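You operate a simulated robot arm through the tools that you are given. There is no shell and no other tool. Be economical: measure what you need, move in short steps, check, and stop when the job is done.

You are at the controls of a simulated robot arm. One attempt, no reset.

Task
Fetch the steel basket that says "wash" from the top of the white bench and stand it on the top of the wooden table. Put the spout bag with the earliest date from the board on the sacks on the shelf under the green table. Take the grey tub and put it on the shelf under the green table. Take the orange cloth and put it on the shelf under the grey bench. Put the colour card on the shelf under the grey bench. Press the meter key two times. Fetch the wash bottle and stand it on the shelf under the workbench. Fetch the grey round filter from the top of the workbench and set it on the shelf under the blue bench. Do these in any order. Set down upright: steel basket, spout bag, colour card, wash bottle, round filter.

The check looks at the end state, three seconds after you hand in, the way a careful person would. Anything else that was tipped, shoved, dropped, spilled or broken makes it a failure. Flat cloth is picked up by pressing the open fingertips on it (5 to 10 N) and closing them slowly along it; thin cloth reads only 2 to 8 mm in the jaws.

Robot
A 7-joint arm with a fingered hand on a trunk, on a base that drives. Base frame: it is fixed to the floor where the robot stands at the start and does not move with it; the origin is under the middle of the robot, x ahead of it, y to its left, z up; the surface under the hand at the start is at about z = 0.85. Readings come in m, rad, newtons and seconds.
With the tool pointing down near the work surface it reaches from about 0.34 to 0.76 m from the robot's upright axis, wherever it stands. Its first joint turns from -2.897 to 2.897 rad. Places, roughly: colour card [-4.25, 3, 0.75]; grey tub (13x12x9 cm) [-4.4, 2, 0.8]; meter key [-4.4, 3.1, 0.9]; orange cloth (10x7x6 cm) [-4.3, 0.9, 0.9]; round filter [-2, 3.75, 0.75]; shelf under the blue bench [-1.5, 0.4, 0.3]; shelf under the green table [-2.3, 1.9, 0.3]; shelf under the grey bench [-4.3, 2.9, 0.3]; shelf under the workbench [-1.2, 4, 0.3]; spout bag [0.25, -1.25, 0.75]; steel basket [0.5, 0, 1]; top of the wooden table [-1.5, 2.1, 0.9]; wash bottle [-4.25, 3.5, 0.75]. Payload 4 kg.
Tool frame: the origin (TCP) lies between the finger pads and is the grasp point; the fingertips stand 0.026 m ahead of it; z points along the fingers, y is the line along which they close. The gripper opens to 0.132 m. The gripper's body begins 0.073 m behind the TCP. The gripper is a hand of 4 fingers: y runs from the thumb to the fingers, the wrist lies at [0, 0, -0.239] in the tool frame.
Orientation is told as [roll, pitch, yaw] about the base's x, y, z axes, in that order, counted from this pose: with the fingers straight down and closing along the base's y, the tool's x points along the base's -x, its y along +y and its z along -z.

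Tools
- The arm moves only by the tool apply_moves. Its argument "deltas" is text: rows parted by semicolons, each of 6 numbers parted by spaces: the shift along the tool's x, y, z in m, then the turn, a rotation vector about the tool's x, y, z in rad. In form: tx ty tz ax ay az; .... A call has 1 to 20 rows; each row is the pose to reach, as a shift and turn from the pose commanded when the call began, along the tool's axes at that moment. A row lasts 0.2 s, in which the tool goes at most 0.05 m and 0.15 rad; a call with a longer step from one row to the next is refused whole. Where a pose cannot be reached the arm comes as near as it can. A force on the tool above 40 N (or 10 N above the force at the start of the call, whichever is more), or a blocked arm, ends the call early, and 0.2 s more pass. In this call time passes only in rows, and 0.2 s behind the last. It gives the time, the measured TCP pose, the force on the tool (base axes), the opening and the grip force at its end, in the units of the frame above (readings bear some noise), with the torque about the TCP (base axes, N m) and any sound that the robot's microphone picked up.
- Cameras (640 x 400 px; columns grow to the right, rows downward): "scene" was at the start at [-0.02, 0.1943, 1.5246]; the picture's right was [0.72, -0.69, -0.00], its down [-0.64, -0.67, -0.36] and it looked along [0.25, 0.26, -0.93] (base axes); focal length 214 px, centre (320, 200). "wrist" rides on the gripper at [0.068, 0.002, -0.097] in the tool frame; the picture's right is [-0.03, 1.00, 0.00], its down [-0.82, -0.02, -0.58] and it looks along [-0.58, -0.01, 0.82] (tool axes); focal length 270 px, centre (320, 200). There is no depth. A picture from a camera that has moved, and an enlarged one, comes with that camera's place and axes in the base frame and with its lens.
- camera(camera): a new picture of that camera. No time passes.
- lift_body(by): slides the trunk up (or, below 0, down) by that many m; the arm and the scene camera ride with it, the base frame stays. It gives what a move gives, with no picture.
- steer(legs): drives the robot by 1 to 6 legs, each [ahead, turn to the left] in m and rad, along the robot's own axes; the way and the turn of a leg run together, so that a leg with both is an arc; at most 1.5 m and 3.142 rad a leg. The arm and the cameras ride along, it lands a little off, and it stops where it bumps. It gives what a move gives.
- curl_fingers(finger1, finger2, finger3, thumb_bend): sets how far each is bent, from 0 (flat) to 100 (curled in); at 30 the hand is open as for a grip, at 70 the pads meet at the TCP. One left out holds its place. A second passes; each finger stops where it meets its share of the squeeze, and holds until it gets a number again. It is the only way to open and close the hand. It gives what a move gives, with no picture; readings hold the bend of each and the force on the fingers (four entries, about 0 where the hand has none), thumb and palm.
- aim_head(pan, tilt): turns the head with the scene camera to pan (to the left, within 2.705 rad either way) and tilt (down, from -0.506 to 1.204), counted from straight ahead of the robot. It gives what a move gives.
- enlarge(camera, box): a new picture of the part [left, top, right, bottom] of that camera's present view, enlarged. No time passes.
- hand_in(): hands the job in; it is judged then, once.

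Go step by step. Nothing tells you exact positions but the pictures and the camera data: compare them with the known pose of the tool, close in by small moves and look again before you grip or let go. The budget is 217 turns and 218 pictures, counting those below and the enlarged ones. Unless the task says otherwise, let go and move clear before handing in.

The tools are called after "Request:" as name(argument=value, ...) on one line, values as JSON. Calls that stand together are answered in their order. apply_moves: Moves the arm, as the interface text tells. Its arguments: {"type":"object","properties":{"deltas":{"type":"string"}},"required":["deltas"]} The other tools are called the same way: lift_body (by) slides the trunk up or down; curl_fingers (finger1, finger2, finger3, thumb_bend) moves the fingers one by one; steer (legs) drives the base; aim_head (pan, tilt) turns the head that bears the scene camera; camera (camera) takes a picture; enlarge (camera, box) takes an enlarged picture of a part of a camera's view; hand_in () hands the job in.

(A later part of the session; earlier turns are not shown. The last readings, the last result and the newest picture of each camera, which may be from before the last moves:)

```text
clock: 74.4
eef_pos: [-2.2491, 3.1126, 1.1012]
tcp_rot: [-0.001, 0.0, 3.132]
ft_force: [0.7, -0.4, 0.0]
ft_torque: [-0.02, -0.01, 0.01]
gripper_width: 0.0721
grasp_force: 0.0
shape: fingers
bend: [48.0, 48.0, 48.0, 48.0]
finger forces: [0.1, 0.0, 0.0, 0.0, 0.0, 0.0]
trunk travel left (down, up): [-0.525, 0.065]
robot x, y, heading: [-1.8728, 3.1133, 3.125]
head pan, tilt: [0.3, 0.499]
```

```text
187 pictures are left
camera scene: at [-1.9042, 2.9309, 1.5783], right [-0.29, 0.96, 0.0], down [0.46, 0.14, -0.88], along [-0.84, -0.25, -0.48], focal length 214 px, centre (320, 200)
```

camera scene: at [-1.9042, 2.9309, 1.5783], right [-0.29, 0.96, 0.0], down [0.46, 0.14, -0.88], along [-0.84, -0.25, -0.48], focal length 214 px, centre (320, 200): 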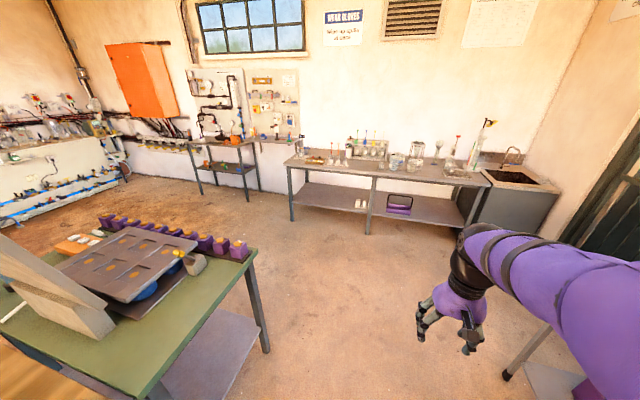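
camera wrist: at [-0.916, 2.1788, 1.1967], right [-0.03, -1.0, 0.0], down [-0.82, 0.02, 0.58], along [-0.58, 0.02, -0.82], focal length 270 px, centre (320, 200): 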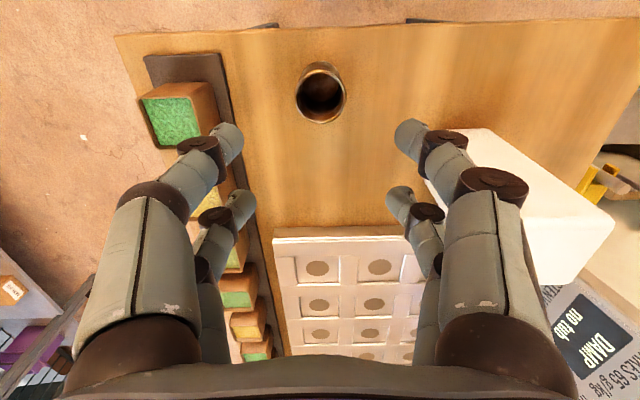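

Small coloured filters stand on the workbench; the grey one appears near [-1.76, 3.84]. I turn to face the bench and look closely.

Request:
steer(legs=[[0, -1.5], [0.1, 0]])

Request:
aim_head(pan=0.0, tilt=0.8)

Request:
camera(camera="scene")

Request:
enlarge(camera="scene", box=[160, 80, 360, 210])

Request:
camera(camera="wrist")

```text
clock: 79.6
eef_pos: [-1.9101, 3.5796, 1.1002]
tcp_rot: [0.0, -0.001, 1.641]
ft_force: [-0.4, 0.4, 0.2]
ft_torque: [-0.01, 0.0, 0.0]
gripper_width: 0.072
grasp_force: 0.0
shape: fingers
bend: [48.0, 48.0, 48.0, 48.0]
finger forces: [0.1, 0.0, 0.0, 0.1, 0.0, 0.1]
trunk travel left (down, up): [-0.525, 0.065]
robot x, y, heading: [-1.882, 3.2084, 1.642]
head pan, tilt: [0.3, 0.499]
```

```text
clock: 80.4
eef_pos: [-1.91, 3.581, 1.101]
tcp_rot: [0.001, -0.001, 1.64]
ft_force: [0.5, -0.2, -0.4]
ft_torque: [0.03, 0.02, -0.03]
gripper_width: 0.0721
grasp_force: 0.0
shape: fingers
bend: [48.0, 48.0, 48.0, 48.0]
finger forces: [0.0, 0.0, 0.1, 0.0, 0.0, 0.0]
trunk travel left (down, up): [-0.525, 0.065]
robot x, y, heading: [-1.8824, 3.2055, 1.641]
head pan, tilt: [0.0, 0.799]
```

```text
186 pictures are left
camera scene: at [-2.0363, 3.2187, 1.5524], right [1.0, 0.07, 0.0], down [0.05, -0.71, -0.7], along [-0.05, 0.7, -0.72], focal length 214 px, centre (320, 200)
```

scene: 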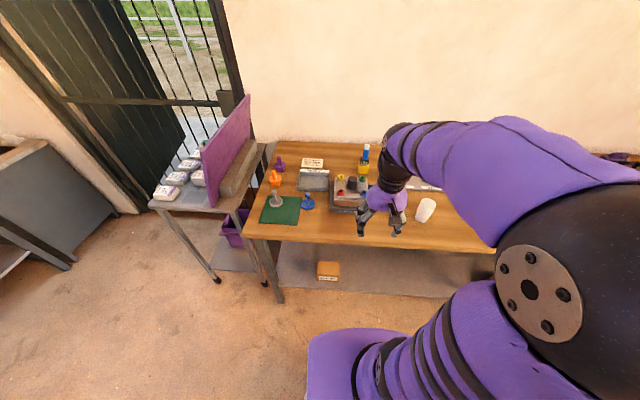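

```text
3.08 times, centred on (260, 145) of scene
camera zoom: at [-2.0363, 3.2187, 1.5524], right [1.0, 0.07, 0.0], down [0.05, -0.71, -0.7], along [-0.05, 0.7, -0.72], focal length 660 px, centre (505, 369)
```

zoom: 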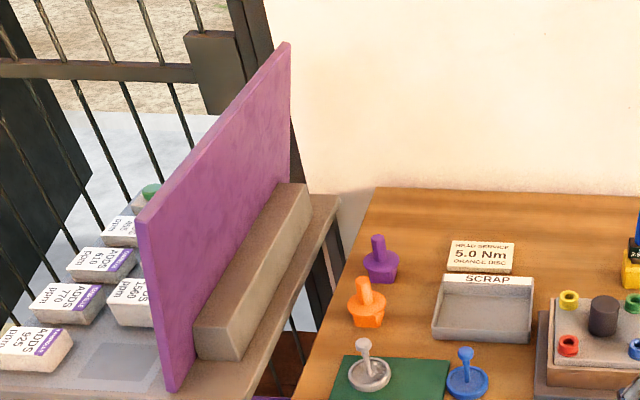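

```text
184 pictures are left
camera wrist: at [-1.9072, 3.5113, 1.1977], right [-1.0, -0.05, 0.0], down [-0.04, 0.82, 0.58], along [-0.03, 0.58, -0.82], focal length 270 px, centre (320, 200)
```

wrist: 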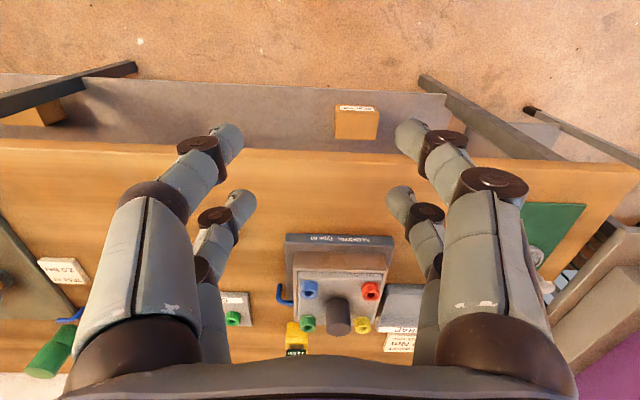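

There's a grey filter on the green mat and another pale item near the white cup, now hidden by the hand. I look from a moved arm to tell which is the grey round filter.

Request:
apply_moves(deltas="0 -0.045 0 0 0 0; 0 -0.09 0 0 0 0; 0 -0.135 0 0 0 0; 0 -0.18 0 0 0 0; 0 -0.225 0 0 0 0")

Request:
camera(camera="wrist")

Request:
enlarge(camera="scene", box=[230, 130, 450, 270])

```text
clock: 81.6
eef_pos: [-1.6844, 3.5959, 1.1017]
tcp_rot: [0.001, 0.002, 1.642]
ft_force: [-0.2, 0.2, 0.2]
ft_torque: [0.04, -0.01, -0.05]
gripper_width: 0.0721
grasp_force: 0.2
shape: fingers
bend: [48.0, 48.0, 48.0, 48.0]
finger forces: [0.0, 0.0, 0.0, 0.0, 0.0, 0.0]
trunk travel left (down, up): [-0.525, 0.065]
robot x, y, heading: [-1.8785, 3.208, 1.646]
head pan, tilt: [0.0, 0.799]
```

```text
183 pictures are left
camera wrist: at [-1.6818, 3.5279, 1.1978], right [-1.0, -0.05, 0.0], down [-0.04, 0.82, 0.58], along [-0.03, 0.58, -0.82], focal length 270 px, centre (320, 200)
```

wrist: 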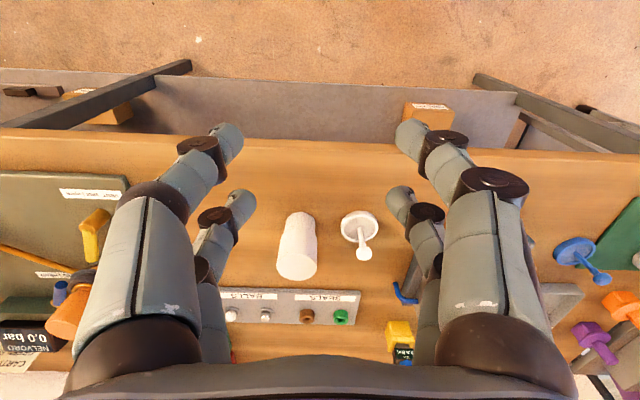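

```text
2.86 times, centred on (340, 200) of scene
camera zoom: at [-2.0359, 3.2188, 1.5524], right [1.0, 0.07, 0.0], down [0.05, -0.72, -0.7], along [-0.05, 0.69, -0.72], focal length 613 px, centre (263, 200)
```

zoom: 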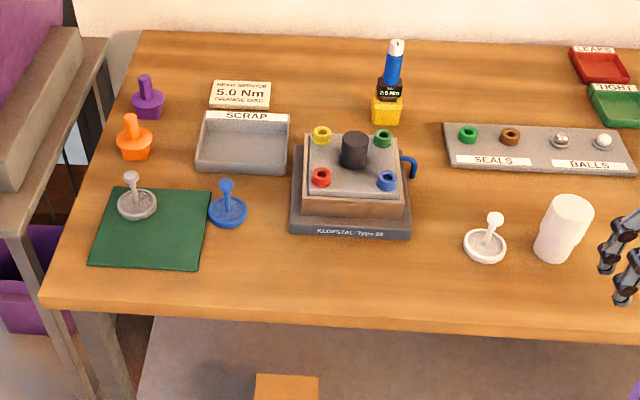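

The grey one stands on the green mat at about [-2.275, 3.843] (a white one is by the cup). I reposition the robot in front of it.

Request:
apply_moves(deltas="0 0.045 0 0 0 0; 0 0.09 0 0 0 0; 0 0.135 0 0 0 0; 0 0.18 0 0 0 0; 0 0.225 0 0 0 0")

Request:
steer(legs=[[0, 1.5], [0.36, 0], [0, -1.57]])

Request:
camera(camera="scene")

Request:
camera(camera="wrist")

```text
clock: 82.8
eef_pos: [-1.9095, 3.5804, 1.1019]
tcp_rot: [-0.001, -0.001, 1.64]
ft_force: [0.2, -0.7, 0.3]
ft_torque: [-0.04, 0.02, 0.03]
gripper_width: 0.0725
grasp_force: 0.1
shape: fingers
bend: [48.0, 48.0, 48.0, 48.0]
finger forces: [0.1, 0.0, 0.0, 0.0, 0.0, 0.0]
trunk travel left (down, up): [-0.525, 0.065]
robot x, y, heading: [-1.884, 3.2076, 1.645]
head pan, tilt: [0.0, 0.799]
```

```text
clock: 93.4
eef_pos: [-2.24, 3.5791, 1.101]
tcp_rot: [0.0, 0.0, 1.571]
ft_force: [0.4, 0.1, -0.9]
ft_torque: [0.0, -0.03, -0.01]
gripper_width: 0.0724
grasp_force: 0.0
shape: fingers
bend: [48.0, 48.0, 48.0, 48.0]
finger forces: [0.0, 0.0, 0.1, 0.0, 0.0, 0.0]
trunk travel left (down, up): [-0.525, 0.065]
robot x, y, heading: [-2.2432, 3.2055, 1.573]
head pan, tilt: [0.0, 0.799]
```

```text
181 pictures are left
camera scene: at [-2.3925, 3.2275, 1.5524], right [1.0, 0.0, 0.0], down [0.0, -0.72, -0.7], along [0.0, 0.7, -0.72], focal length 214 px, centre (320, 200)
```

scene: 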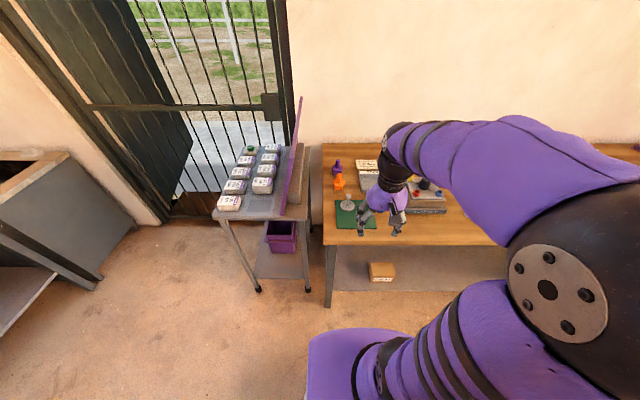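

```text
180 pictures are left
camera wrist: at [-2.2423, 3.5105, 1.1985], right [-1.0, 0.03, 0.0], down [0.02, 0.82, 0.58], along [0.01, 0.58, -0.82], focal length 270 px, centre (320, 200)
```

wrist: 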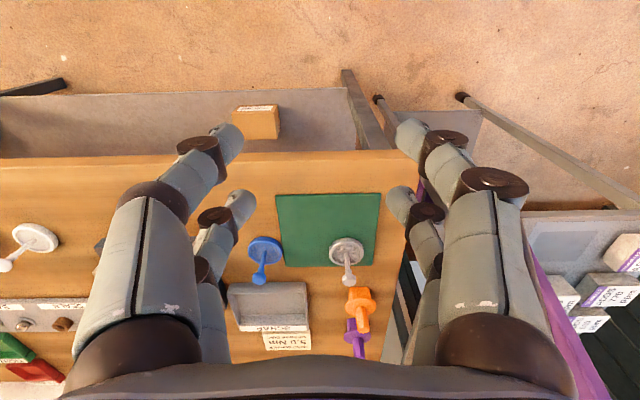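

The grey filter computes to about [-2.281, 3.854]. I move above it at z≈1.0 and look closely.

Request:
apply_moves(deltas="-0.045 0.01 0 0 0 0; -0.09 0.02 0 0 0 0; -0.135 0.03 0 0 0 0; -0.18 0.04 0 0 0 0; -0.225 0.041 0 0 0 0; -0.27 0.041 0.02 0 0 0; -0.275 0.041 0.06 0 0 0; -0.275 0.041 0.1 0 0 0; -0.275 0.041 0.1 0 0 0")

Request:
camera(camera="wrist")

Request:
enlarge(camera="scene", box=[300, 130, 440, 250])

```text
clock: 95.4
eef_pos: [-2.2807, 3.8553, 1.002]
tcp_rot: [-0.001, -0.001, 1.572]
ft_force: [-0.5, 0.6, -0.1]
ft_torque: [-0.01, -0.03, 0.01]
gripper_width: 0.0721
grasp_force: 0.1
shape: fingers
bend: [48.0, 48.0, 48.0, 48.0]
finger forces: [0.1, 0.1, 0.1, 0.1, 0.0, 0.2]
trunk travel left (down, up): [-0.525, 0.065]
robot x, y, heading: [-2.2365, 3.2058, 1.571]
head pan, tilt: [0.0, 0.799]
```

```text
179 pictures are left
camera wrist: at [-2.2832, 3.7863, 1.0981], right [-1.0, 0.03, 0.0], down [0.02, 0.82, 0.58], along [0.01, 0.58, -0.82], focal length 270 px, centre (320, 200)
```

wrist: 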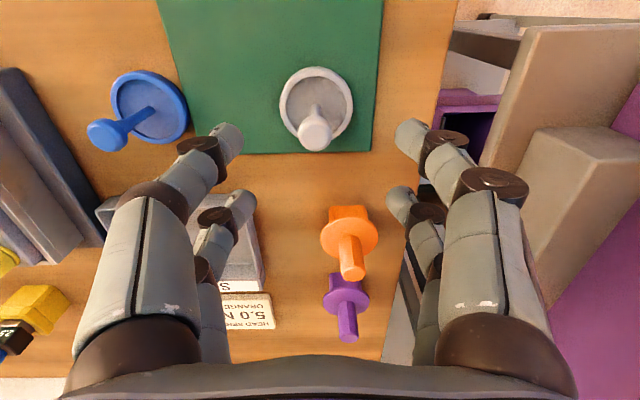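

```text
3.33 times, centred on (370, 190) of scene
camera zoom: at [-2.3925, 3.2279, 1.5523], right [1.0, 0.0, 0.0], down [0.0, -0.72, -0.7], along [0.0, 0.7, -0.72], focal length 715 px, centre (153, 233)
```

zoom: 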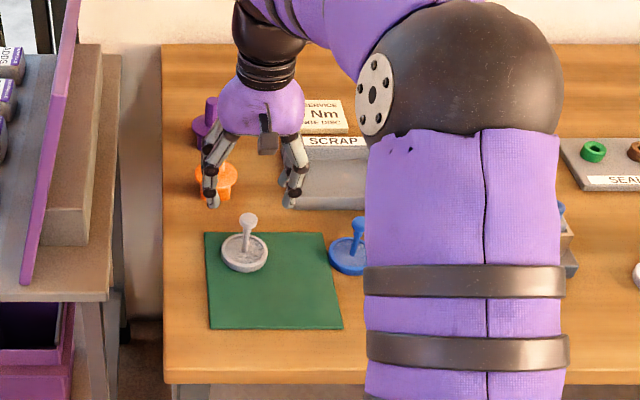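

The stem top is at about z 0.94. I descend to z≈0.915 around the stem and close.

Request:
apply_moves(deltas="0.004 -0.002 0.03 0 0 0; 0.004 -0.002 0.06 0 0 0; 0.004 -0.002 0.085 0 0 0; 0.004 -0.002 0.085 0 0 0")

Request:
camera(camera="wrist")

Request:
curl_fingers(finger1=72, finger2=72, finger3=72, thumb_bend=72)

Request:
camera(camera="wrist")

```text
clock: 96.4
eef_pos: [-2.2796, 3.8514, 0.9154]
tcp_rot: [0.0, 0.0, 1.572]
ft_force: [0.2, 0.7, -0.2]
ft_torque: [0.01, -0.01, 0.02]
gripper_width: 0.0723
grasp_force: 0.1
shape: fingers
bend: [48.0, 48.0, 48.0, 48.0]
finger forces: [0.1, 0.0, 0.0, 0.1, 0.0, 0.1]
trunk travel left (down, up): [-0.525, 0.065]
robot x, y, heading: [-2.2418, 3.2039, 1.572]
head pan, tilt: [0.0, 0.799]
```

```text
177 pictures are left
camera wrist: at [-2.2814, 3.7824, 1.0132], right [-1.0, 0.03, 0.0], down [0.02, 0.82, 0.58], along [0.01, 0.58, -0.82], focal length 270 px, centre (320, 200)
```

wrist: 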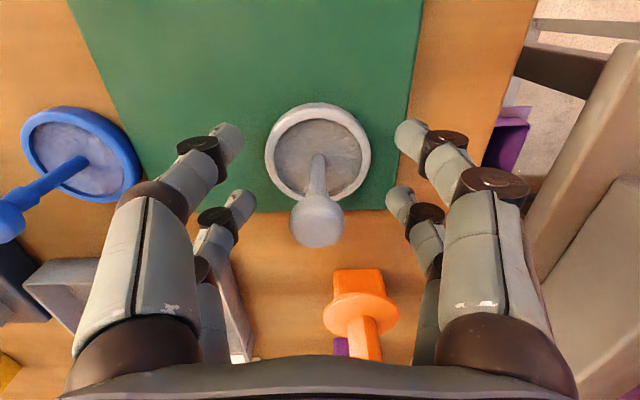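

```text
clock: 97.4
eef_pos: [-2.279, 3.8514, 0.9165]
tcp_rot: [0.001, 0.0, 1.571]
ft_force: [0.0, -0.4, -0.2]
ft_torque: [0.0, 0.0, 0.0]
gripper_width: 0.0
grasp_force: 0.2
shape: fingers
bend: [71.0, 71.0, 71.0, 71.0]
finger forces: [0.0, 0.0, 0.0, 0.0, 0.0, 0.0]
trunk travel left (down, up): [-0.525, 0.065]
robot x, y, heading: [-2.2392, 3.2042, 1.571]
head pan, tilt: [0.0, 0.799]
```

```text
176 pictures are left
camera wrist: at [-2.2815, 3.7824, 1.0136], right [-1.0, 0.03, 0.0], down [0.02, 0.82, 0.58], along [0.01, 0.58, -0.82], focal length 270 px, centre (320, 200)
```

wrist: 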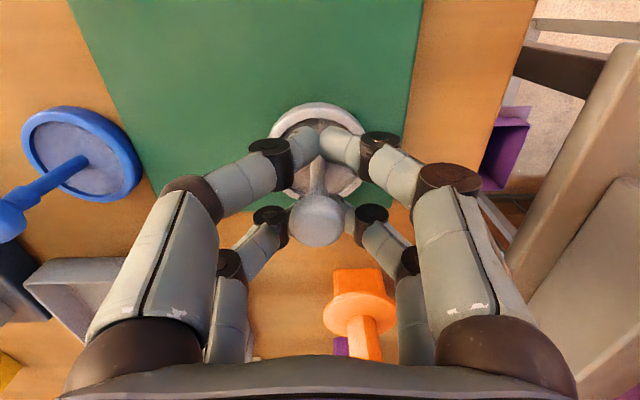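

The stem slips between the two finger pairs. I open, shift 2.2 cm toward the robot so the far pair pinches the stem, and close again.

Request:
curl_fingers(finger1=50, finger2=50, finger3=50, thumb_bend=50)

Request:
apply_moves(deltas="0.012 0 0 0 0 0; 0.022 0 0 0 0 0; 0.022 0 0 0 0 0")

Request:
curl_fingers(finger1=72, finger2=72, finger3=72, thumb_bend=72)

Request:
camera(camera="wrist")

```text
clock: 98.4
eef_pos: [-2.28, 3.8516, 0.9171]
tcp_rot: [-0.002, 0.001, 1.571]
ft_force: [0.2, -0.2, -0.4]
ft_torque: [0.0, -0.01, 0.0]
gripper_width: 0.0653
grasp_force: 0.0
shape: fingers
bend: [50.0, 50.0, 50.0, 50.0]
finger forces: [0.0, 0.0, 0.0, 0.0, 0.0, 0.0]
trunk travel left (down, up): [-0.525, 0.065]
robot x, y, heading: [-2.2377, 3.2063, 1.576]
head pan, tilt: [0.0, 0.799]
```

```text
clock: 99.2
eef_pos: [-2.2795, 3.8289, 0.9172]
tcp_rot: [0.001, 0.0, 1.57]
ft_force: [0.0, -0.3, -0.7]
ft_torque: [0.0, 0.0, -0.01]
gripper_width: 0.0655
grasp_force: 0.1
shape: fingers
bend: [50.0, 50.0, 50.0, 50.0]
finger forces: [0.0, 0.1, 0.0, 0.0, 0.0, 0.1]
trunk travel left (down, up): [-0.525, 0.065]
robot x, y, heading: [-2.2424, 3.2078, 1.571]
head pan, tilt: [0.0, 0.799]
```

```text
clock: 100.2
eef_pos: [-2.2791, 3.8301, 0.9162]
tcp_rot: [-0.002, 0.0, 1.569]
ft_force: [0.4, -0.7, -0.8]
ft_torque: [-0.01, 0.02, 0.02]
gripper_width: 0.0002
grasp_force: 0.0
shape: fingers
bend: [71.0, 72.0, 72.0, 71.0]
finger forces: [0.0, 0.0, 0.0, 0.0, 0.0, 0.1]
trunk travel left (down, up): [-0.525, 0.065]
robot x, y, heading: [-2.2425, 3.2123, 1.573]
head pan, tilt: [0.0, 0.799]
```

```text
175 pictures are left
camera wrist: at [-2.2811, 3.7602, 1.0134], right [-1.0, 0.03, 0.0], down [0.02, 0.82, 0.58], along [0.01, 0.58, -0.82], focal length 270 px, centre (320, 200)
```

wrist: 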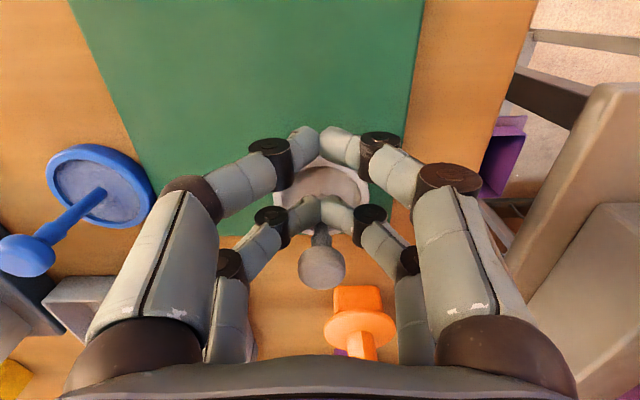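

The stem sits just beyond the far pair; it is about 1 cm farther. I open, shift 1.1 cm away, and close again.

Request:
curl_fingers(finger1=50, finger2=50, finger3=50, thumb_bend=50)

Request:
apply_moves(deltas="-0.011 0 0 0 0 0; -0.011 0 0 0 0 0")

Request:
curl_fingers(finger1=72, finger2=72, finger3=72, thumb_bend=72)

Request:
camera(camera="wrist")

```text
clock: 101.2
eef_pos: [-2.2786, 3.8285, 0.9166]
tcp_rot: [0.0, -0.001, 1.571]
ft_force: [0.0, -0.4, 0.0]
ft_torque: [-0.03, 0.0, 0.04]
gripper_width: 0.065
grasp_force: 0.1
shape: fingers
bend: [50.0, 50.0, 50.0, 50.0]
finger forces: [0.0, 0.0, 0.0, 0.0, 0.1, 0.0]
trunk travel left (down, up): [-0.525, 0.065]
robot x, y, heading: [-2.2395, 3.2061, 1.569]
head pan, tilt: [0.0, 0.799]
```

```text
clock: 101.8
eef_pos: [-2.2799, 3.8406, 0.9161]
tcp_rot: [0.001, -0.001, 1.571]
ft_force: [0.3, 0.5, 0.7]
ft_torque: [-0.03, -0.02, 0.01]
gripper_width: 0.0653
grasp_force: 0.1
shape: fingers
bend: [50.0, 50.0, 50.0, 50.0]
finger forces: [0.1, 0.1, 0.0, 0.1, 0.0, 0.1]
trunk travel left (down, up): [-0.525, 0.065]
robot x, y, heading: [-2.2414, 3.2042, 1.579]
head pan, tilt: [0.0, 0.799]
```

```text
clock: 102.8
eef_pos: [-2.279, 3.8399, 0.9154]
tcp_rot: [0.0, 0.001, 1.57]
ft_force: [0.2, 0.3, -0.8]
ft_torque: [0.0, -0.01, -0.04]
gripper_width: 0.0
grasp_force: 3.3
shape: fingers
bend: [71.0, 70.0, 70.0, 71.0]
finger forces: [0.0, 3.2, 3.2, 0.1, 0.0, 0.1]
trunk travel left (down, up): [-0.525, 0.065]
robot x, y, heading: [-2.2438, 3.2088, 1.571]
head pan, tilt: [0.0, 0.799]
```

```text
174 pictures are left
camera wrist: at [-2.2813, 3.7711, 1.0131], right [-1.0, 0.03, 0.0], down [0.02, 0.82, 0.58], along [0.01, 0.58, -0.82], focal length 270 px, centre (320, 200)
```

wrist: 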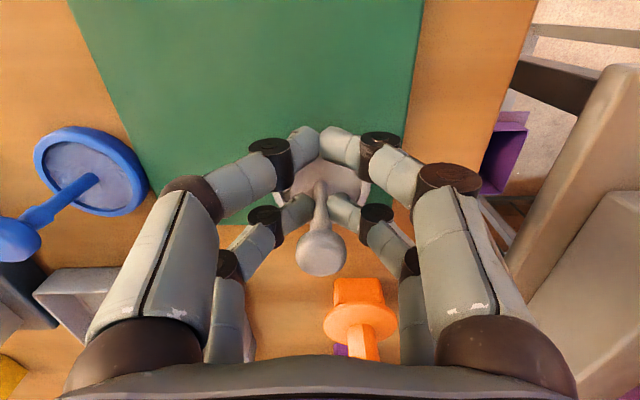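

Fingers 2 and 3 now pinch the stem. I squeeze those two more and lift.

Request:
curl_fingers(finger2=88, finger3=88)

Request:
apply_moves(deltas="0 0 -0.02 0 0 0; 0 0 -0.05 0 0 0; 0 0 -0.09 0 0 0; 0 0 -0.13 0 0 0; 0 0 -0.17 0 0 0; 0 0 -0.185 0 0 0; 0 0 -0.185 0 0 0")

Request:
camera(camera="wrist")

Request:
enlarge(camera="scene", box=[300, 90, 440, 210])

```text
clock: 103.8
eef_pos: [-2.2788, 3.8389, 0.9174]
tcp_rot: [0.001, 0.001, 1.57]
ft_force: [0.4, 0.1, 0.0]
ft_torque: [0.0, 0.03, 0.0]
gripper_width: 0.0001
grasp_force: 10.1
shape: fingers
bend: [71.0, 73.0, 72.0, 71.0]
finger forces: [0.1, 9.6, 9.4, 0.0, 0.0, 0.1]
trunk travel left (down, up): [-0.525, 0.065]
robot x, y, heading: [-2.241, 3.2082, 1.578]
head pan, tilt: [0.0, 0.799]
```

```text
clock: 105.4
eef_pos: [-2.2781, 3.842, 1.1022]
tcp_rot: [0.001, 0.0, 1.571]
ft_force: [0.0, 0.4, -0.4]
ft_torque: [-0.02, -0.02, -0.01]
gripper_width: 0.0
grasp_force: 9.5
shape: fingers
bend: [71.0, 73.0, 72.0, 71.0]
finger forces: [0.0, 9.5, 9.5, 0.0, 0.0, 0.1]
trunk travel left (down, up): [-0.525, 0.065]
robot x, y, heading: [-2.2381, 3.2064, 1.572]
head pan, tilt: [0.0, 0.799]
```

```text
173 pictures are left
camera wrist: at [-2.2809, 3.7711, 1.1987], right [-1.0, 0.03, 0.0], down [0.02, 0.82, 0.58], along [0.01, 0.58, -0.82], focal length 270 px, centre (320, 200)
```

wrist: 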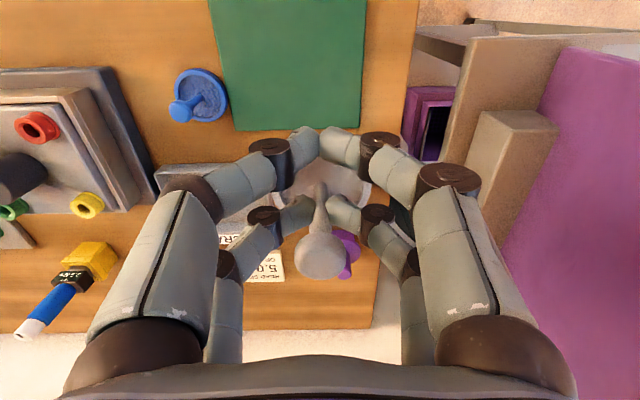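

```text
3.33 times, centred on (370, 150) of scene
camera zoom: at [-2.3925, 3.2277, 1.5523], right [1.0, 0.0, 0.0], down [0.0, -0.72, -0.7], along [0.0, 0.7, -0.72], focal length 715 px, centre (153, 367)
```

zoom: 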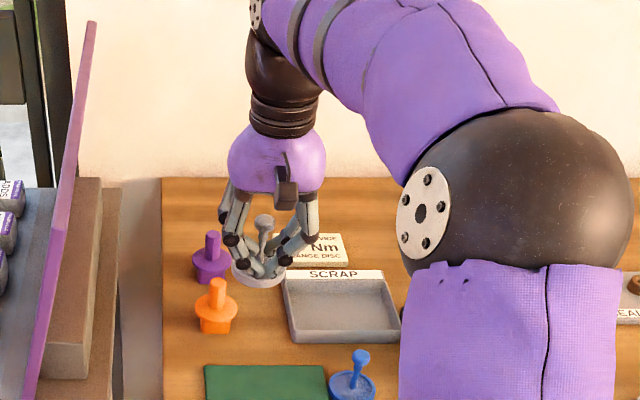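

The filter is held upright. I retract the arm and drive back round to the east end of the blue bench.

Request:
apply_moves(deltas="0.045 0 -0.01 0 0 0; 0.09 0 -0.02 0 0 0; 0.135 0 -0.02 0 0 0; 0.18 0 -0.02 0 0 0; 0.225 0 -0.02 0 0 0; 0.26 -0.03 -0.02 0 0 0")

Request:
steer(legs=[[-0.12, 0], [0, -1.57], [1.5, 0], [0.33, 0], [0, -1.57], [1.5, 0]])

Request:
aim_head(pan=0.4, tilt=0.6)

Request:
camera(camera="scene")

Request:
camera(camera="wrist")

```text
clock: 106.8
eef_pos: [-2.2474, 3.5801, 1.1215]
tcp_rot: [0.0, 0.001, 1.571]
ft_force: [0.1, 0.6, -0.6]
ft_torque: [-0.03, -0.04, -0.01]
gripper_width: 0.0
grasp_force: 9.4
shape: fingers
bend: [71.0, 73.0, 72.0, 71.0]
finger forces: [0.0, 9.4, 9.6, 0.0, 0.1, 0.0]
trunk travel left (down, up): [-0.525, 0.065]
robot x, y, heading: [-2.238, 3.2065, 1.574]
head pan, tilt: [0.0, 0.799]
```

```text
clock: 132.4
eef_pos: [-0.4372, 1.1969, 1.122]
tcp_rot: [0.0, -0.001, -1.593]
ft_force: [0.2, -0.6, -0.9]
ft_torque: [-0.01, 0.01, 0.02]
gripper_width: 0.0001
grasp_force: 9.6
shape: fingers
bend: [71.0, 73.0, 72.0, 71.0]
finger forces: [0.0, 9.6, 9.6, 0.0, 0.1, 0.0]
trunk travel left (down, up): [-0.525, 0.065]
robot x, y, heading: [-0.4381, 1.5743, -1.588]
head pan, tilt: [0.0, 0.799]
```

```text
clock: 133.2
eef_pos: [-0.4376, 1.1976, 1.121]
tcp_rot: [0.0, 0.0, -1.591]
ft_force: [0.5, 0.1, -0.5]
ft_torque: [-0.01, 0.0, 0.01]
gripper_width: 0.0
grasp_force: 9.7
shape: fingers
bend: [71.0, 73.0, 72.0, 71.0]
finger forces: [0.0, 9.7, 9.6, 0.0, 0.0, 0.0]
trunk travel left (down, up): [-0.525, 0.065]
robot x, y, heading: [-0.4336, 1.5686, -1.589]
head pan, tilt: [0.4, 0.6]
```

```text
171 pictures are left
camera scene: at [-0.2482, 1.548, 1.5692], right [-0.93, -0.37, 0.0], down [-0.21, 0.52, -0.82], along [0.31, -0.77, -0.57], focal length 214 px, centre (320, 200)
```

scene: 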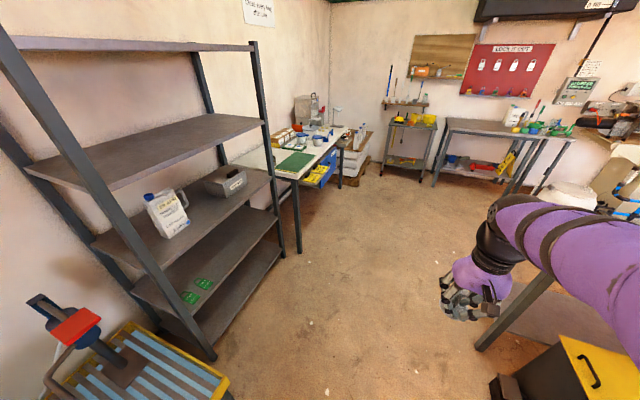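

```text
170 pictures are left
camera wrist: at [-0.4345, 1.2651, 1.2182], right [1.0, -0.05, 0.0], down [-0.04, -0.82, 0.58], along [-0.03, -0.58, -0.82], focal length 270 px, centre (320, 200)
```

wrist: 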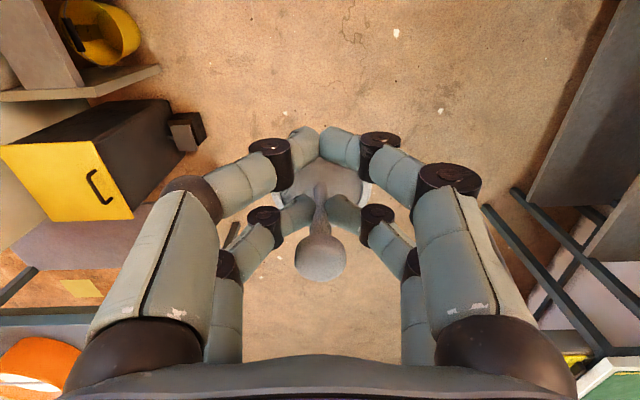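

Clear way ahead. I drive to y≈0.42 and turn to face the blue bench's end.

Request:
steer(legs=[[1.15, 0], [0, -1.55]])

Request:
aim_head(pan=0.0, tilt=0.8)

Request:
camera(camera="scene")

Request:
camera(camera="wrist")

```text
clock: 143.3
eef_pos: [-0.8321, 0.4229, 1.1209]
tcp_rot: [-0.001, -0.001, 3.14]
ft_force: [0.0, -0.2, -0.5]
ft_torque: [-0.04, 0.01, 0.01]
gripper_width: 0.0
grasp_force: 9.6
shape: fingers
bend: [71.0, 73.0, 72.0, 71.0]
finger forces: [0.0, 9.7, 9.6, 0.1, 0.0, 0.0]
trunk travel left (down, up): [-0.525, 0.065]
robot x, y, heading: [-0.4541, 0.4294, -3.14]
head pan, tilt: [0.4, 0.6]
```

```text
clock: 144.1
eef_pos: [-0.8303, 0.4237, 1.1224]
tcp_rot: [-0.001, 0.0, 3.14]
ft_force: [0.3, 0.7, -0.7]
ft_torque: [0.02, 0.02, 0.0]
gripper_width: 0.0
grasp_force: 9.8
shape: fingers
bend: [71.0, 73.0, 72.0, 71.0]
finger forces: [0.0, 9.6, 9.6, 0.0, 0.0, 0.1]
trunk travel left (down, up): [-0.525, 0.065]
robot x, y, heading: [-0.4572, 0.4282, -3.144]
head pan, tilt: [0.0, 0.799]
```

```text
169 pictures are left
camera scene: at [-0.4762, 0.2781, 1.5524], right [0.0, 1.0, 0.0], down [0.72, 0.0, -0.7], along [-0.7, 0.0, -0.72], focal length 214 px, centre (320, 200)
```

scene: 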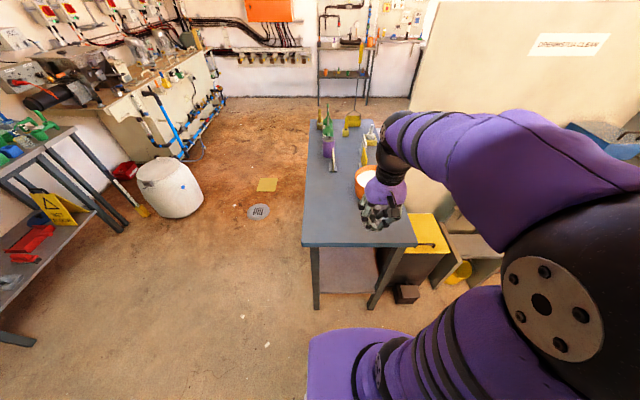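

```text
168 pictures are left
camera wrist: at [-0.7633, 0.4211, 1.2182], right [-0.03, -1.0, 0.0], down [-0.82, 0.02, 0.58], along [-0.58, 0.02, -0.82], focal length 270 px, centre (320, 200)
```

wrist: 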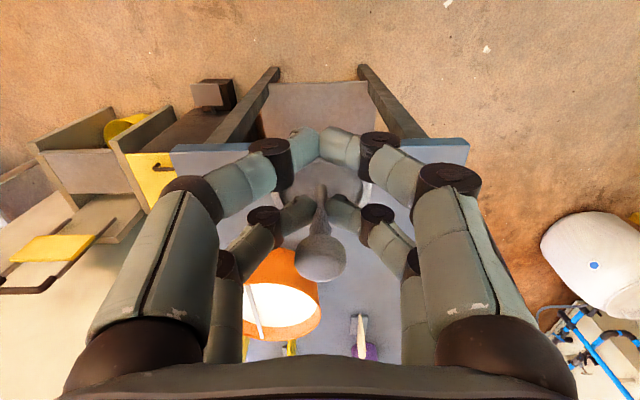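

The bench end is at x≈-0.91, y 0.21–0.63 with the shelf below. I back off slightly, lower the trunk fully and check the arm's shape.

Request:
steer(legs=[[-0.12, 0]])

Request:
lift_body(by=-0.52)

Request:
camera(camera="scene")

Request:
camera(camera="wrist")

```text
clock: 145.4
eef_pos: [-0.7085, 0.4233, 1.1229]
tcp_rot: [-0.001, 0.001, 3.142]
ft_force: [0.2, 0.8, -0.1]
ft_torque: [0.03, 0.0, 0.01]
gripper_width: 0.0
grasp_force: 9.1
shape: fingers
bend: [71.0, 73.0, 72.0, 71.0]
finger forces: [0.0, 9.6, 9.6, 0.0, 0.0, 0.1]
trunk travel left (down, up): [-0.525, 0.065]
robot x, y, heading: [-0.3328, 0.4362, -3.14]
head pan, tilt: [0.0, 0.799]
```

```text
refused: -0.52 is not a number from -0.4 to 0.4
```

```text
167 pictures are left
camera scene: at [-0.3541, 0.2784, 1.5524], right [0.0, 1.0, 0.0], down [0.72, 0.0, -0.7], along [-0.7, 0.0, -0.72], focal length 214 px, centre (320, 200)
```

scene: 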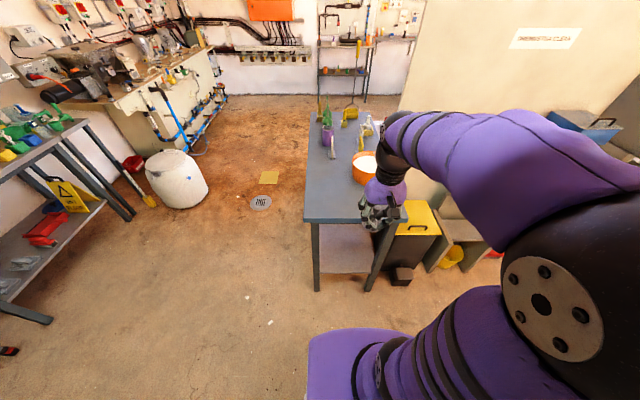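

```text
166 pictures are left
camera wrist: at [-0.6414, 0.4212, 1.2184], right [-0.03, -1.0, 0.0], down [-0.82, 0.02, 0.58], along [-0.58, 0.02, -0.82], focal length 270 px, centre (320, 200)
```

wrist: 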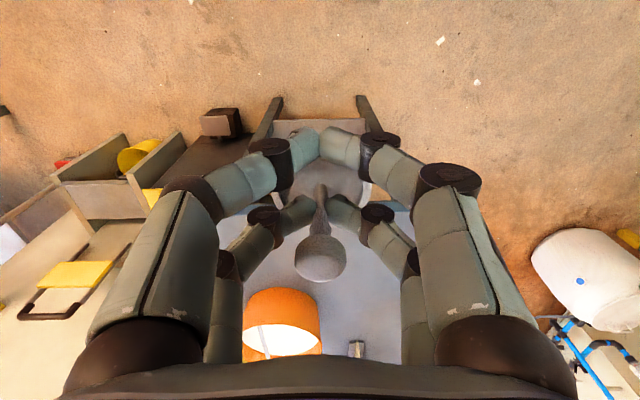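

I lower in two parts and view.

Request:
lift_body(by=-0.4)

Request:
lift_body(by=-0.12)

Request:
apply_moves(deltas="0 0 0.04 0 0 0; 0 0 0.08 0 0 0; 0 0 0.12 0 0 0; 0 0 0.16 0 0 0; 0 0 0.2 0 0 0; 0 0 0.2 0 0 0")

Request:
aim_head(pan=0.0, tilt=0.3)

Request:
camera(camera="scene")

Request:
camera(camera="wrist")

```text
clock: 149.2
eef_pos: [-0.7107, 0.4234, 0.7212]
tcp_rot: [0.0, -0.001, 3.143]
ft_force: [-0.8, 0.3, -0.7]
ft_torque: [-0.01, -0.01, 0.01]
gripper_width: 0.0001
grasp_force: 9.3
shape: fingers
bend: [71.0, 73.0, 72.0, 71.0]
finger forces: [0.0, 9.6, 9.6, 0.0, 0.0, 0.0]
trunk travel left (down, up): [-0.125, 0.465]
robot x, y, heading: [-0.3358, 0.4296, -3.144]
head pan, tilt: [0.0, 0.799]
```

```text
clock: 150.7
eef_pos: [-0.7106, 0.424, 0.602]
tcp_rot: [0.0, -0.001, 3.142]
ft_force: [0.4, 0.2, 0.0]
ft_torque: [0.03, -0.03, 0.03]
gripper_width: 0.0
grasp_force: 9.6
shape: fingers
bend: [71.0, 73.0, 72.0, 71.0]
finger forces: [0.0, 9.7, 9.7, 0.0, 0.1, 0.0]
trunk travel left (down, up): [-0.005, 0.585]
robot x, y, heading: [-0.3362, 0.4303, -3.137]
head pan, tilt: [0.0, 0.799]
```

```text
clock: 152.1
eef_pos: [-0.7089, 0.4251, 0.4014]
tcp_rot: [0.001, 0.0, 3.139]
ft_force: [-0.1, 0.0, -1.3]
ft_torque: [0.04, -0.02, 0.02]
gripper_width: 0.0
grasp_force: 9.4
shape: fingers
bend: [71.0, 73.0, 72.0, 71.0]
finger forces: [0.1, 9.5, 9.6, 0.0, 0.0, 0.0]
trunk travel left (down, up): [-0.005, 0.585]
robot x, y, heading: [-0.3348, 0.4302, -3.139]
head pan, tilt: [0.0, 0.799]
```

```text
clock: 153.0
eef_pos: [-0.7093, 0.4246, 0.4013]
tcp_rot: [-0.001, 0.0, 3.142]
ft_force: [0.1, -0.4, 0.0]
ft_torque: [0.0, 0.0, 0.01]
gripper_width: 0.0
grasp_force: 10.0
shape: fingers
bend: [71.0, 73.0, 72.0, 71.0]
finger forces: [0.0, 9.6, 9.6, 0.0, 0.0, 0.0]
trunk travel left (down, up): [-0.005, 0.585]
robot x, y, heading: [-0.3337, 0.4294, -3.145]
head pan, tilt: [0.0, 0.3]
```

```text
165 pictures are left
camera scene: at [-0.3673, 0.2784, 1.0766], right [0.0, 1.0, 0.0], down [0.3, 0.0, -0.95], along [-0.95, 0.0, -0.3], focal length 214 px, centre (320, 200)
```

scene: 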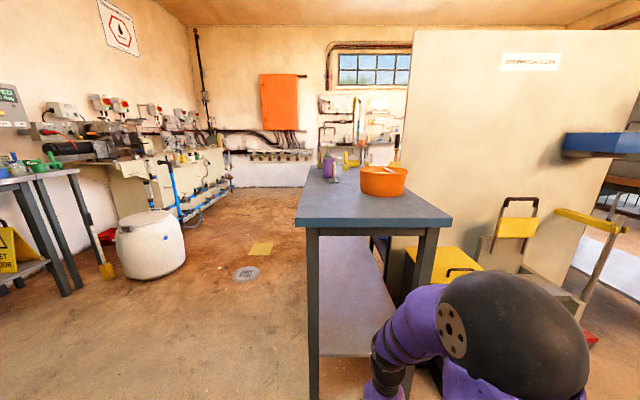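

```text
164 pictures are left
camera wrist: at [-0.6409, 0.4214, 0.4982], right [-0.03, -1.0, 0.0], down [-0.82, 0.02, 0.58], along [-0.58, 0.02, -0.82], focal length 270 px, centre (320, 200)
```

wrist: 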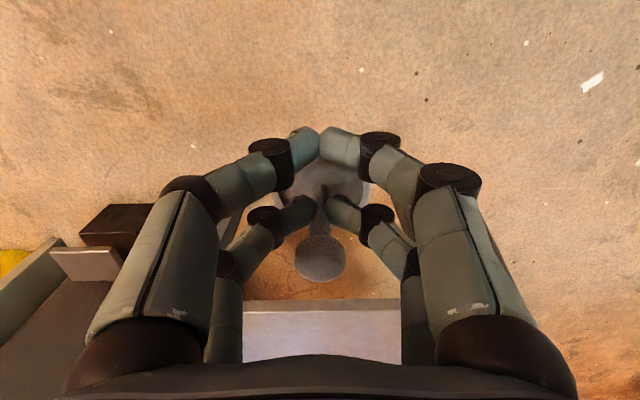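

The arm fits low; the legs crowd the end, so the long south side is better. I drive round to stand at about [-1.38, -0.42] facing +y.

Request:
steer(legs=[[0, 1.57], [0.85, 0], [0, -1.57], [1.05, 0], [0, -1.57]])

Request:
camera(camera="scene")

Request:
camera(camera="wrist")

```text
clock: 175.2
eef_pos: [-1.3973, -0.0285, 0.4014]
tcp_rot: [0.0, 0.001, 1.553]
ft_force: [0.0, -0.1, 0.1]
ft_torque: [0.01, -0.02, 0.0]
gripper_width: 0.0
grasp_force: 8.6
shape: fingers
bend: [71.0, 73.0, 73.0, 71.0]
finger forces: [0.0, 9.1, 9.0, 0.1, 0.0, 0.1]
trunk travel left (down, up): [-0.005, 0.585]
robot x, y, heading: [-1.396, -0.4034, 1.55]
head pan, tilt: [0.0, 0.3]
```

```text
163 pictures are left
camera scene: at [-1.5475, -0.3653, 1.0767], right [1.0, -0.02, 0.0], down [0.0, -0.3, -0.96], along [0.02, 0.96, -0.3], focal length 214 px, centre (320, 200)
```

scene: 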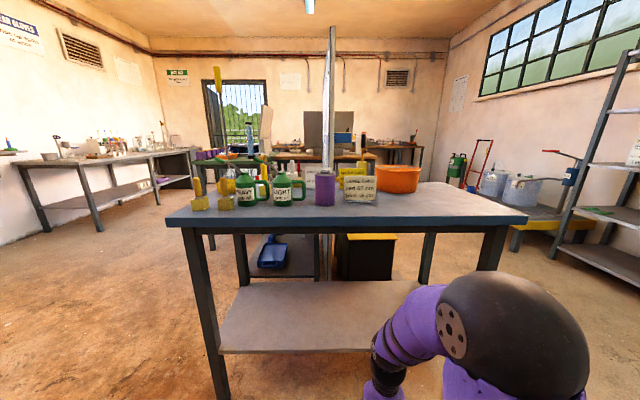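

```text
162 pictures are left
camera wrist: at [-1.3995, -0.098, 0.4982], right [-1.0, 0.04, 0.0], down [0.04, 0.82, 0.58], along [0.03, 0.58, -0.82], focal length 270 px, centre (320, 200)
```

wrist: 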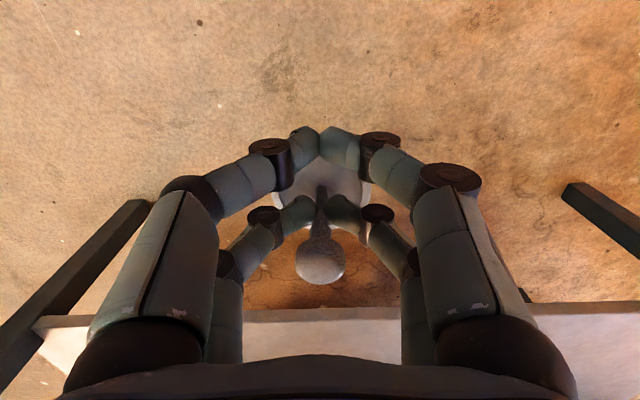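

The shelf edge is at y≈0.235, z≈0.30. I extend the arm toward it in stages to see how the forearm lies.

Request:
apply_moves(deltas="-0.045 0.0 0 0 0 0; -0.09 0 0 0 0 0; -0.135 0 0 0 0 0; -0.17 0 0 0 0 0; -0.17 0 0 0 0 0")

Request:
camera(camera="scene")

Request:
camera(camera="wrist")

```text
clock: 176.4
eef_pos: [-1.3937, 0.1403, 0.4021]
tcp_rot: [-0.001, 0.0, 1.551]
ft_force: [0.4, -0.7, 0.5]
ft_torque: [0.0, -0.01, -0.03]
gripper_width: 0.0
grasp_force: 8.9
shape: fingers
bend: [71.0, 73.0, 73.0, 71.0]
finger forces: [0.0, 9.0, 9.0, 0.0, 0.1, 0.1]
trunk travel left (down, up): [-0.005, 0.585]
robot x, y, heading: [-1.3953, -0.4014, 1.555]
head pan, tilt: [0.0, 0.3]
```

```text
161 pictures are left
camera scene: at [-1.5475, -0.3652, 1.0767], right [1.0, -0.02, 0.0], down [0.0, -0.3, -0.96], along [0.02, 0.96, -0.3], focal length 214 px, centre (320, 200)
```

scene: 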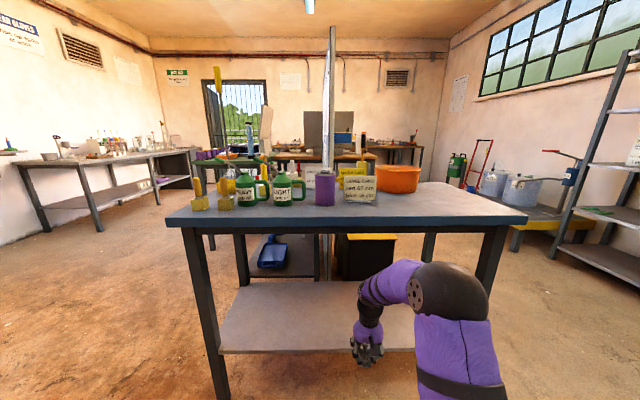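

```text
160 pictures are left
camera wrist: at [-1.3968, 0.0714, 0.4988], right [-1.0, 0.04, 0.0], down [0.04, 0.82, 0.58], along [0.03, 0.58, -0.82], focal length 270 px, centre (320, 200)
```

wrist: 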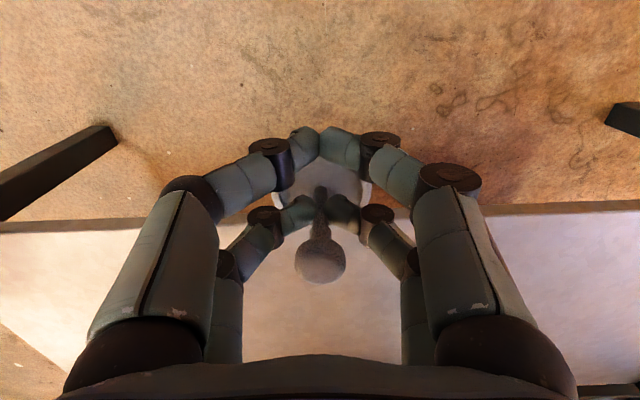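

The forearm top is at about z 0.76 against the bench underside at 0.80, so it fits. I lower 1.5 cm and push in 18 cm.

Request:
apply_moves(deltas="0 0 0.018 0 0 0; -0.04 0 0.018 0 0 0; -0.08 0 0.018 0 0 0; -0.12 0 0.018 0 0 0; -0.16 0 0.018 0 0 0; -0.185 0 0.018 0 0 0; -0.185 0 0.018 0 0 0")

Request:
camera(camera="scene")

Request:
camera(camera="wrist")

```text
clock: 178.0
eef_pos: [-1.3893, 0.3259, 0.3844]
tcp_rot: [-0.001, 0.0, 1.554]
ft_force: [0.2, 0.0, -0.1]
ft_torque: [-0.01, 0.01, -0.04]
gripper_width: 0.0
grasp_force: 9.7
shape: fingers
bend: [71.0, 73.0, 73.0, 71.0]
finger forces: [0.0, 8.9, 8.9, 0.1, 0.0, 0.1]
trunk travel left (down, up): [-0.005, 0.585]
robot x, y, heading: [-1.3973, -0.4025, 1.555]
head pan, tilt: [0.0, 0.3]
```

```text
159 pictures are left
camera scene: at [-1.5475, -0.3652, 1.0767], right [1.0, -0.02, 0.0], down [0.0, -0.3, -0.96], along [0.02, 0.96, -0.3], focal length 214 px, centre (320, 200)
```

scene: 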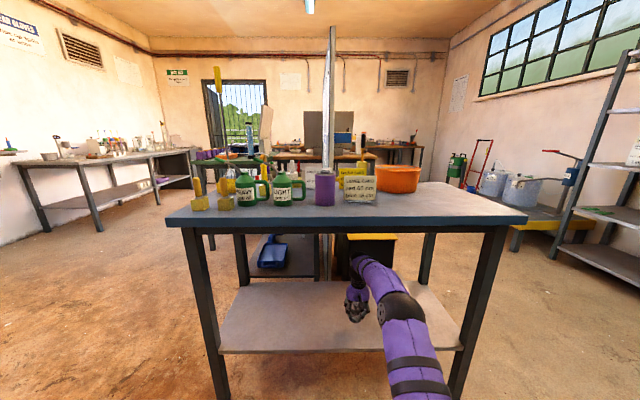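

```text
158 pictures are left
camera wrist: at [-1.3929, 0.2571, 0.4801], right [-1.0, 0.04, 0.0], down [0.04, 0.82, 0.58], along [0.03, 0.58, -0.82], focal length 270 px, centre (320, 200)
```

wrist: 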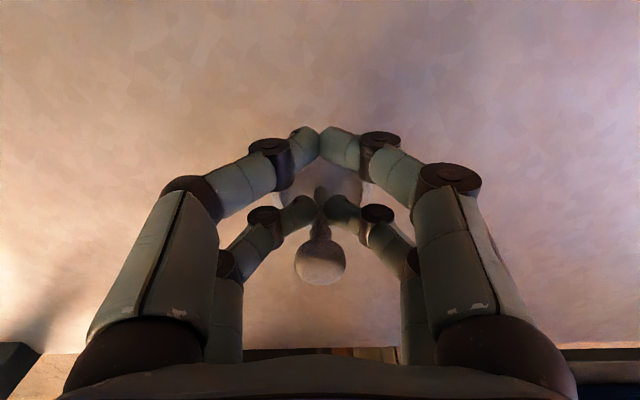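

Clear under the bench. I lower in small steps until it touches.

Request:
apply_moves(deltas="0 0 0.01 0 0 0; 0 0 0.02 0 0 0; 0 0 0.02 0 0 0")

Request:
apply_moves(deltas="0 0 0.005 0 0 0; 0 0 0.005 0 0 0")

```text
clock: 178.8
eef_pos: [-1.3892, 0.326, 0.3636]
tcp_rot: [0.0, 0.0, 1.552]
ft_force: [-0.2, 0.1, -0.1]
ft_torque: [0.0, -0.02, 0.03]
gripper_width: 0.0003
grasp_force: 8.6
shape: fingers
bend: [71.0, 73.0, 73.0, 71.0]
finger forces: [0.0, 9.0, 8.9, 0.0, 0.0, 0.1]
trunk travel left (down, up): [-0.005, 0.585]
robot x, y, heading: [-1.3964, -0.4019, 1.557]
head pan, tilt: [0.0, 0.3]
```

```text
clock: 179.4
eef_pos: [-1.3894, 0.327, 0.358]
tcp_rot: [0.001, 0.0, 1.552]
ft_force: [-1.1, -0.1, -1.1]
ft_torque: [0.02, -0.01, 0.01]
gripper_width: 0.0
grasp_force: 8.8
shape: fingers
bend: [71.0, 73.0, 73.0, 71.0]
finger forces: [0.0, 8.8, 8.8, 0.1, 0.0, 0.1]
trunk travel left (down, up): [-0.005, 0.585]
robot x, y, heading: [-1.3976, -0.4027, 1.555]
head pan, tilt: [0.0, 0.3]
```

Request:
apply_moves(deltas="0 0 0.004 0 0 0; 0 0 0.004 0 0 0")

Request:
enlarge(camera="scene", box=[310, 260, 410, 350])

```text
clock: 180.0
eef_pos: [-1.389, 0.3252, 0.3547]
tcp_rot: [-0.001, 0.001, 1.552]
ft_force: [0.2, 0.5, -0.5]
ft_torque: [0.02, 0.0, -0.01]
gripper_width: 0.0
grasp_force: 8.7
shape: fingers
bend: [71.0, 73.0, 73.0, 71.0]
finger forces: [0.0, 8.9, 8.9, 0.1, 0.1, 0.0]
trunk travel left (down, up): [-0.005, 0.585]
robot x, y, heading: [-1.392, -0.3993, 1.552]
head pan, tilt: [0.0, 0.3]
```

```text
4.44 times, centred on (360, 305) of scene
camera zoom: at [-1.5475, -0.3652, 1.0767], right [1.0, -0.02, 0.0], down [0.0, -0.3, -0.96], along [0.02, 0.96, -0.3], focal length 953 px, centre (142, -267)
```

zoom: 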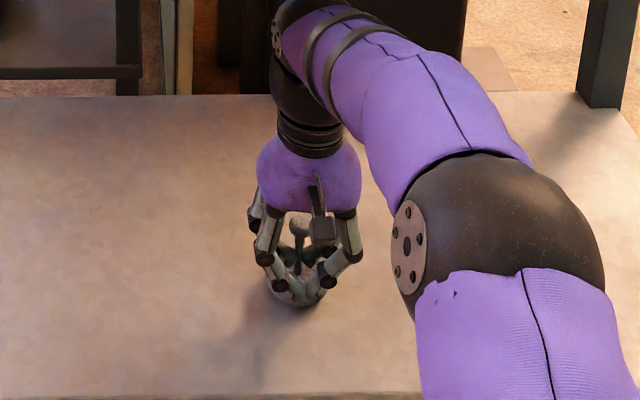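

Still hovering slightly; I continue 4 mm at a time.

Request:
apply_moves(deltas="0 0 0.004 0 0 0; 0 0 0.004 0 0 0")

Request:
apply_moves(deltas="0 0 0.003 0 0 0; 0 0 0.003 0 0 0")

```text
clock: 180.6
eef_pos: [-1.3894, 0.3262, 0.3501]
tcp_rot: [-0.001, -0.001, 1.552]
ft_force: [0.0, 0.2, 0.2]
ft_torque: [-0.03, 0.02, -0.03]
gripper_width: 0.0
grasp_force: 8.7
shape: fingers
bend: [71.0, 73.0, 73.0, 71.0]
finger forces: [0.0, 8.8, 8.9, 0.0, 0.0, 0.0]
trunk travel left (down, up): [-0.005, 0.585]
robot x, y, heading: [-1.3941, -0.4044, 1.559]
head pan, tilt: [0.0, 0.3]
```

```text
clock: 181.2
eef_pos: [-1.3893, 0.3258, 0.3471]
tcp_rot: [-0.001, 0.0, 1.552]
ft_force: [-0.1, 0.1, -0.1]
ft_torque: [0.0, 0.01, 0.04]
gripper_width: 0.0
grasp_force: 8.7
shape: fingers
bend: [71.0, 73.0, 73.0, 71.0]
finger forces: [0.0, 8.7, 8.8, 0.0, 0.0, 0.0]
trunk travel left (down, up): [-0.005, 0.585]
robot x, y, heading: [-1.397, -0.403, 1.554]
head pan, tilt: [0.0, 0.3]
```

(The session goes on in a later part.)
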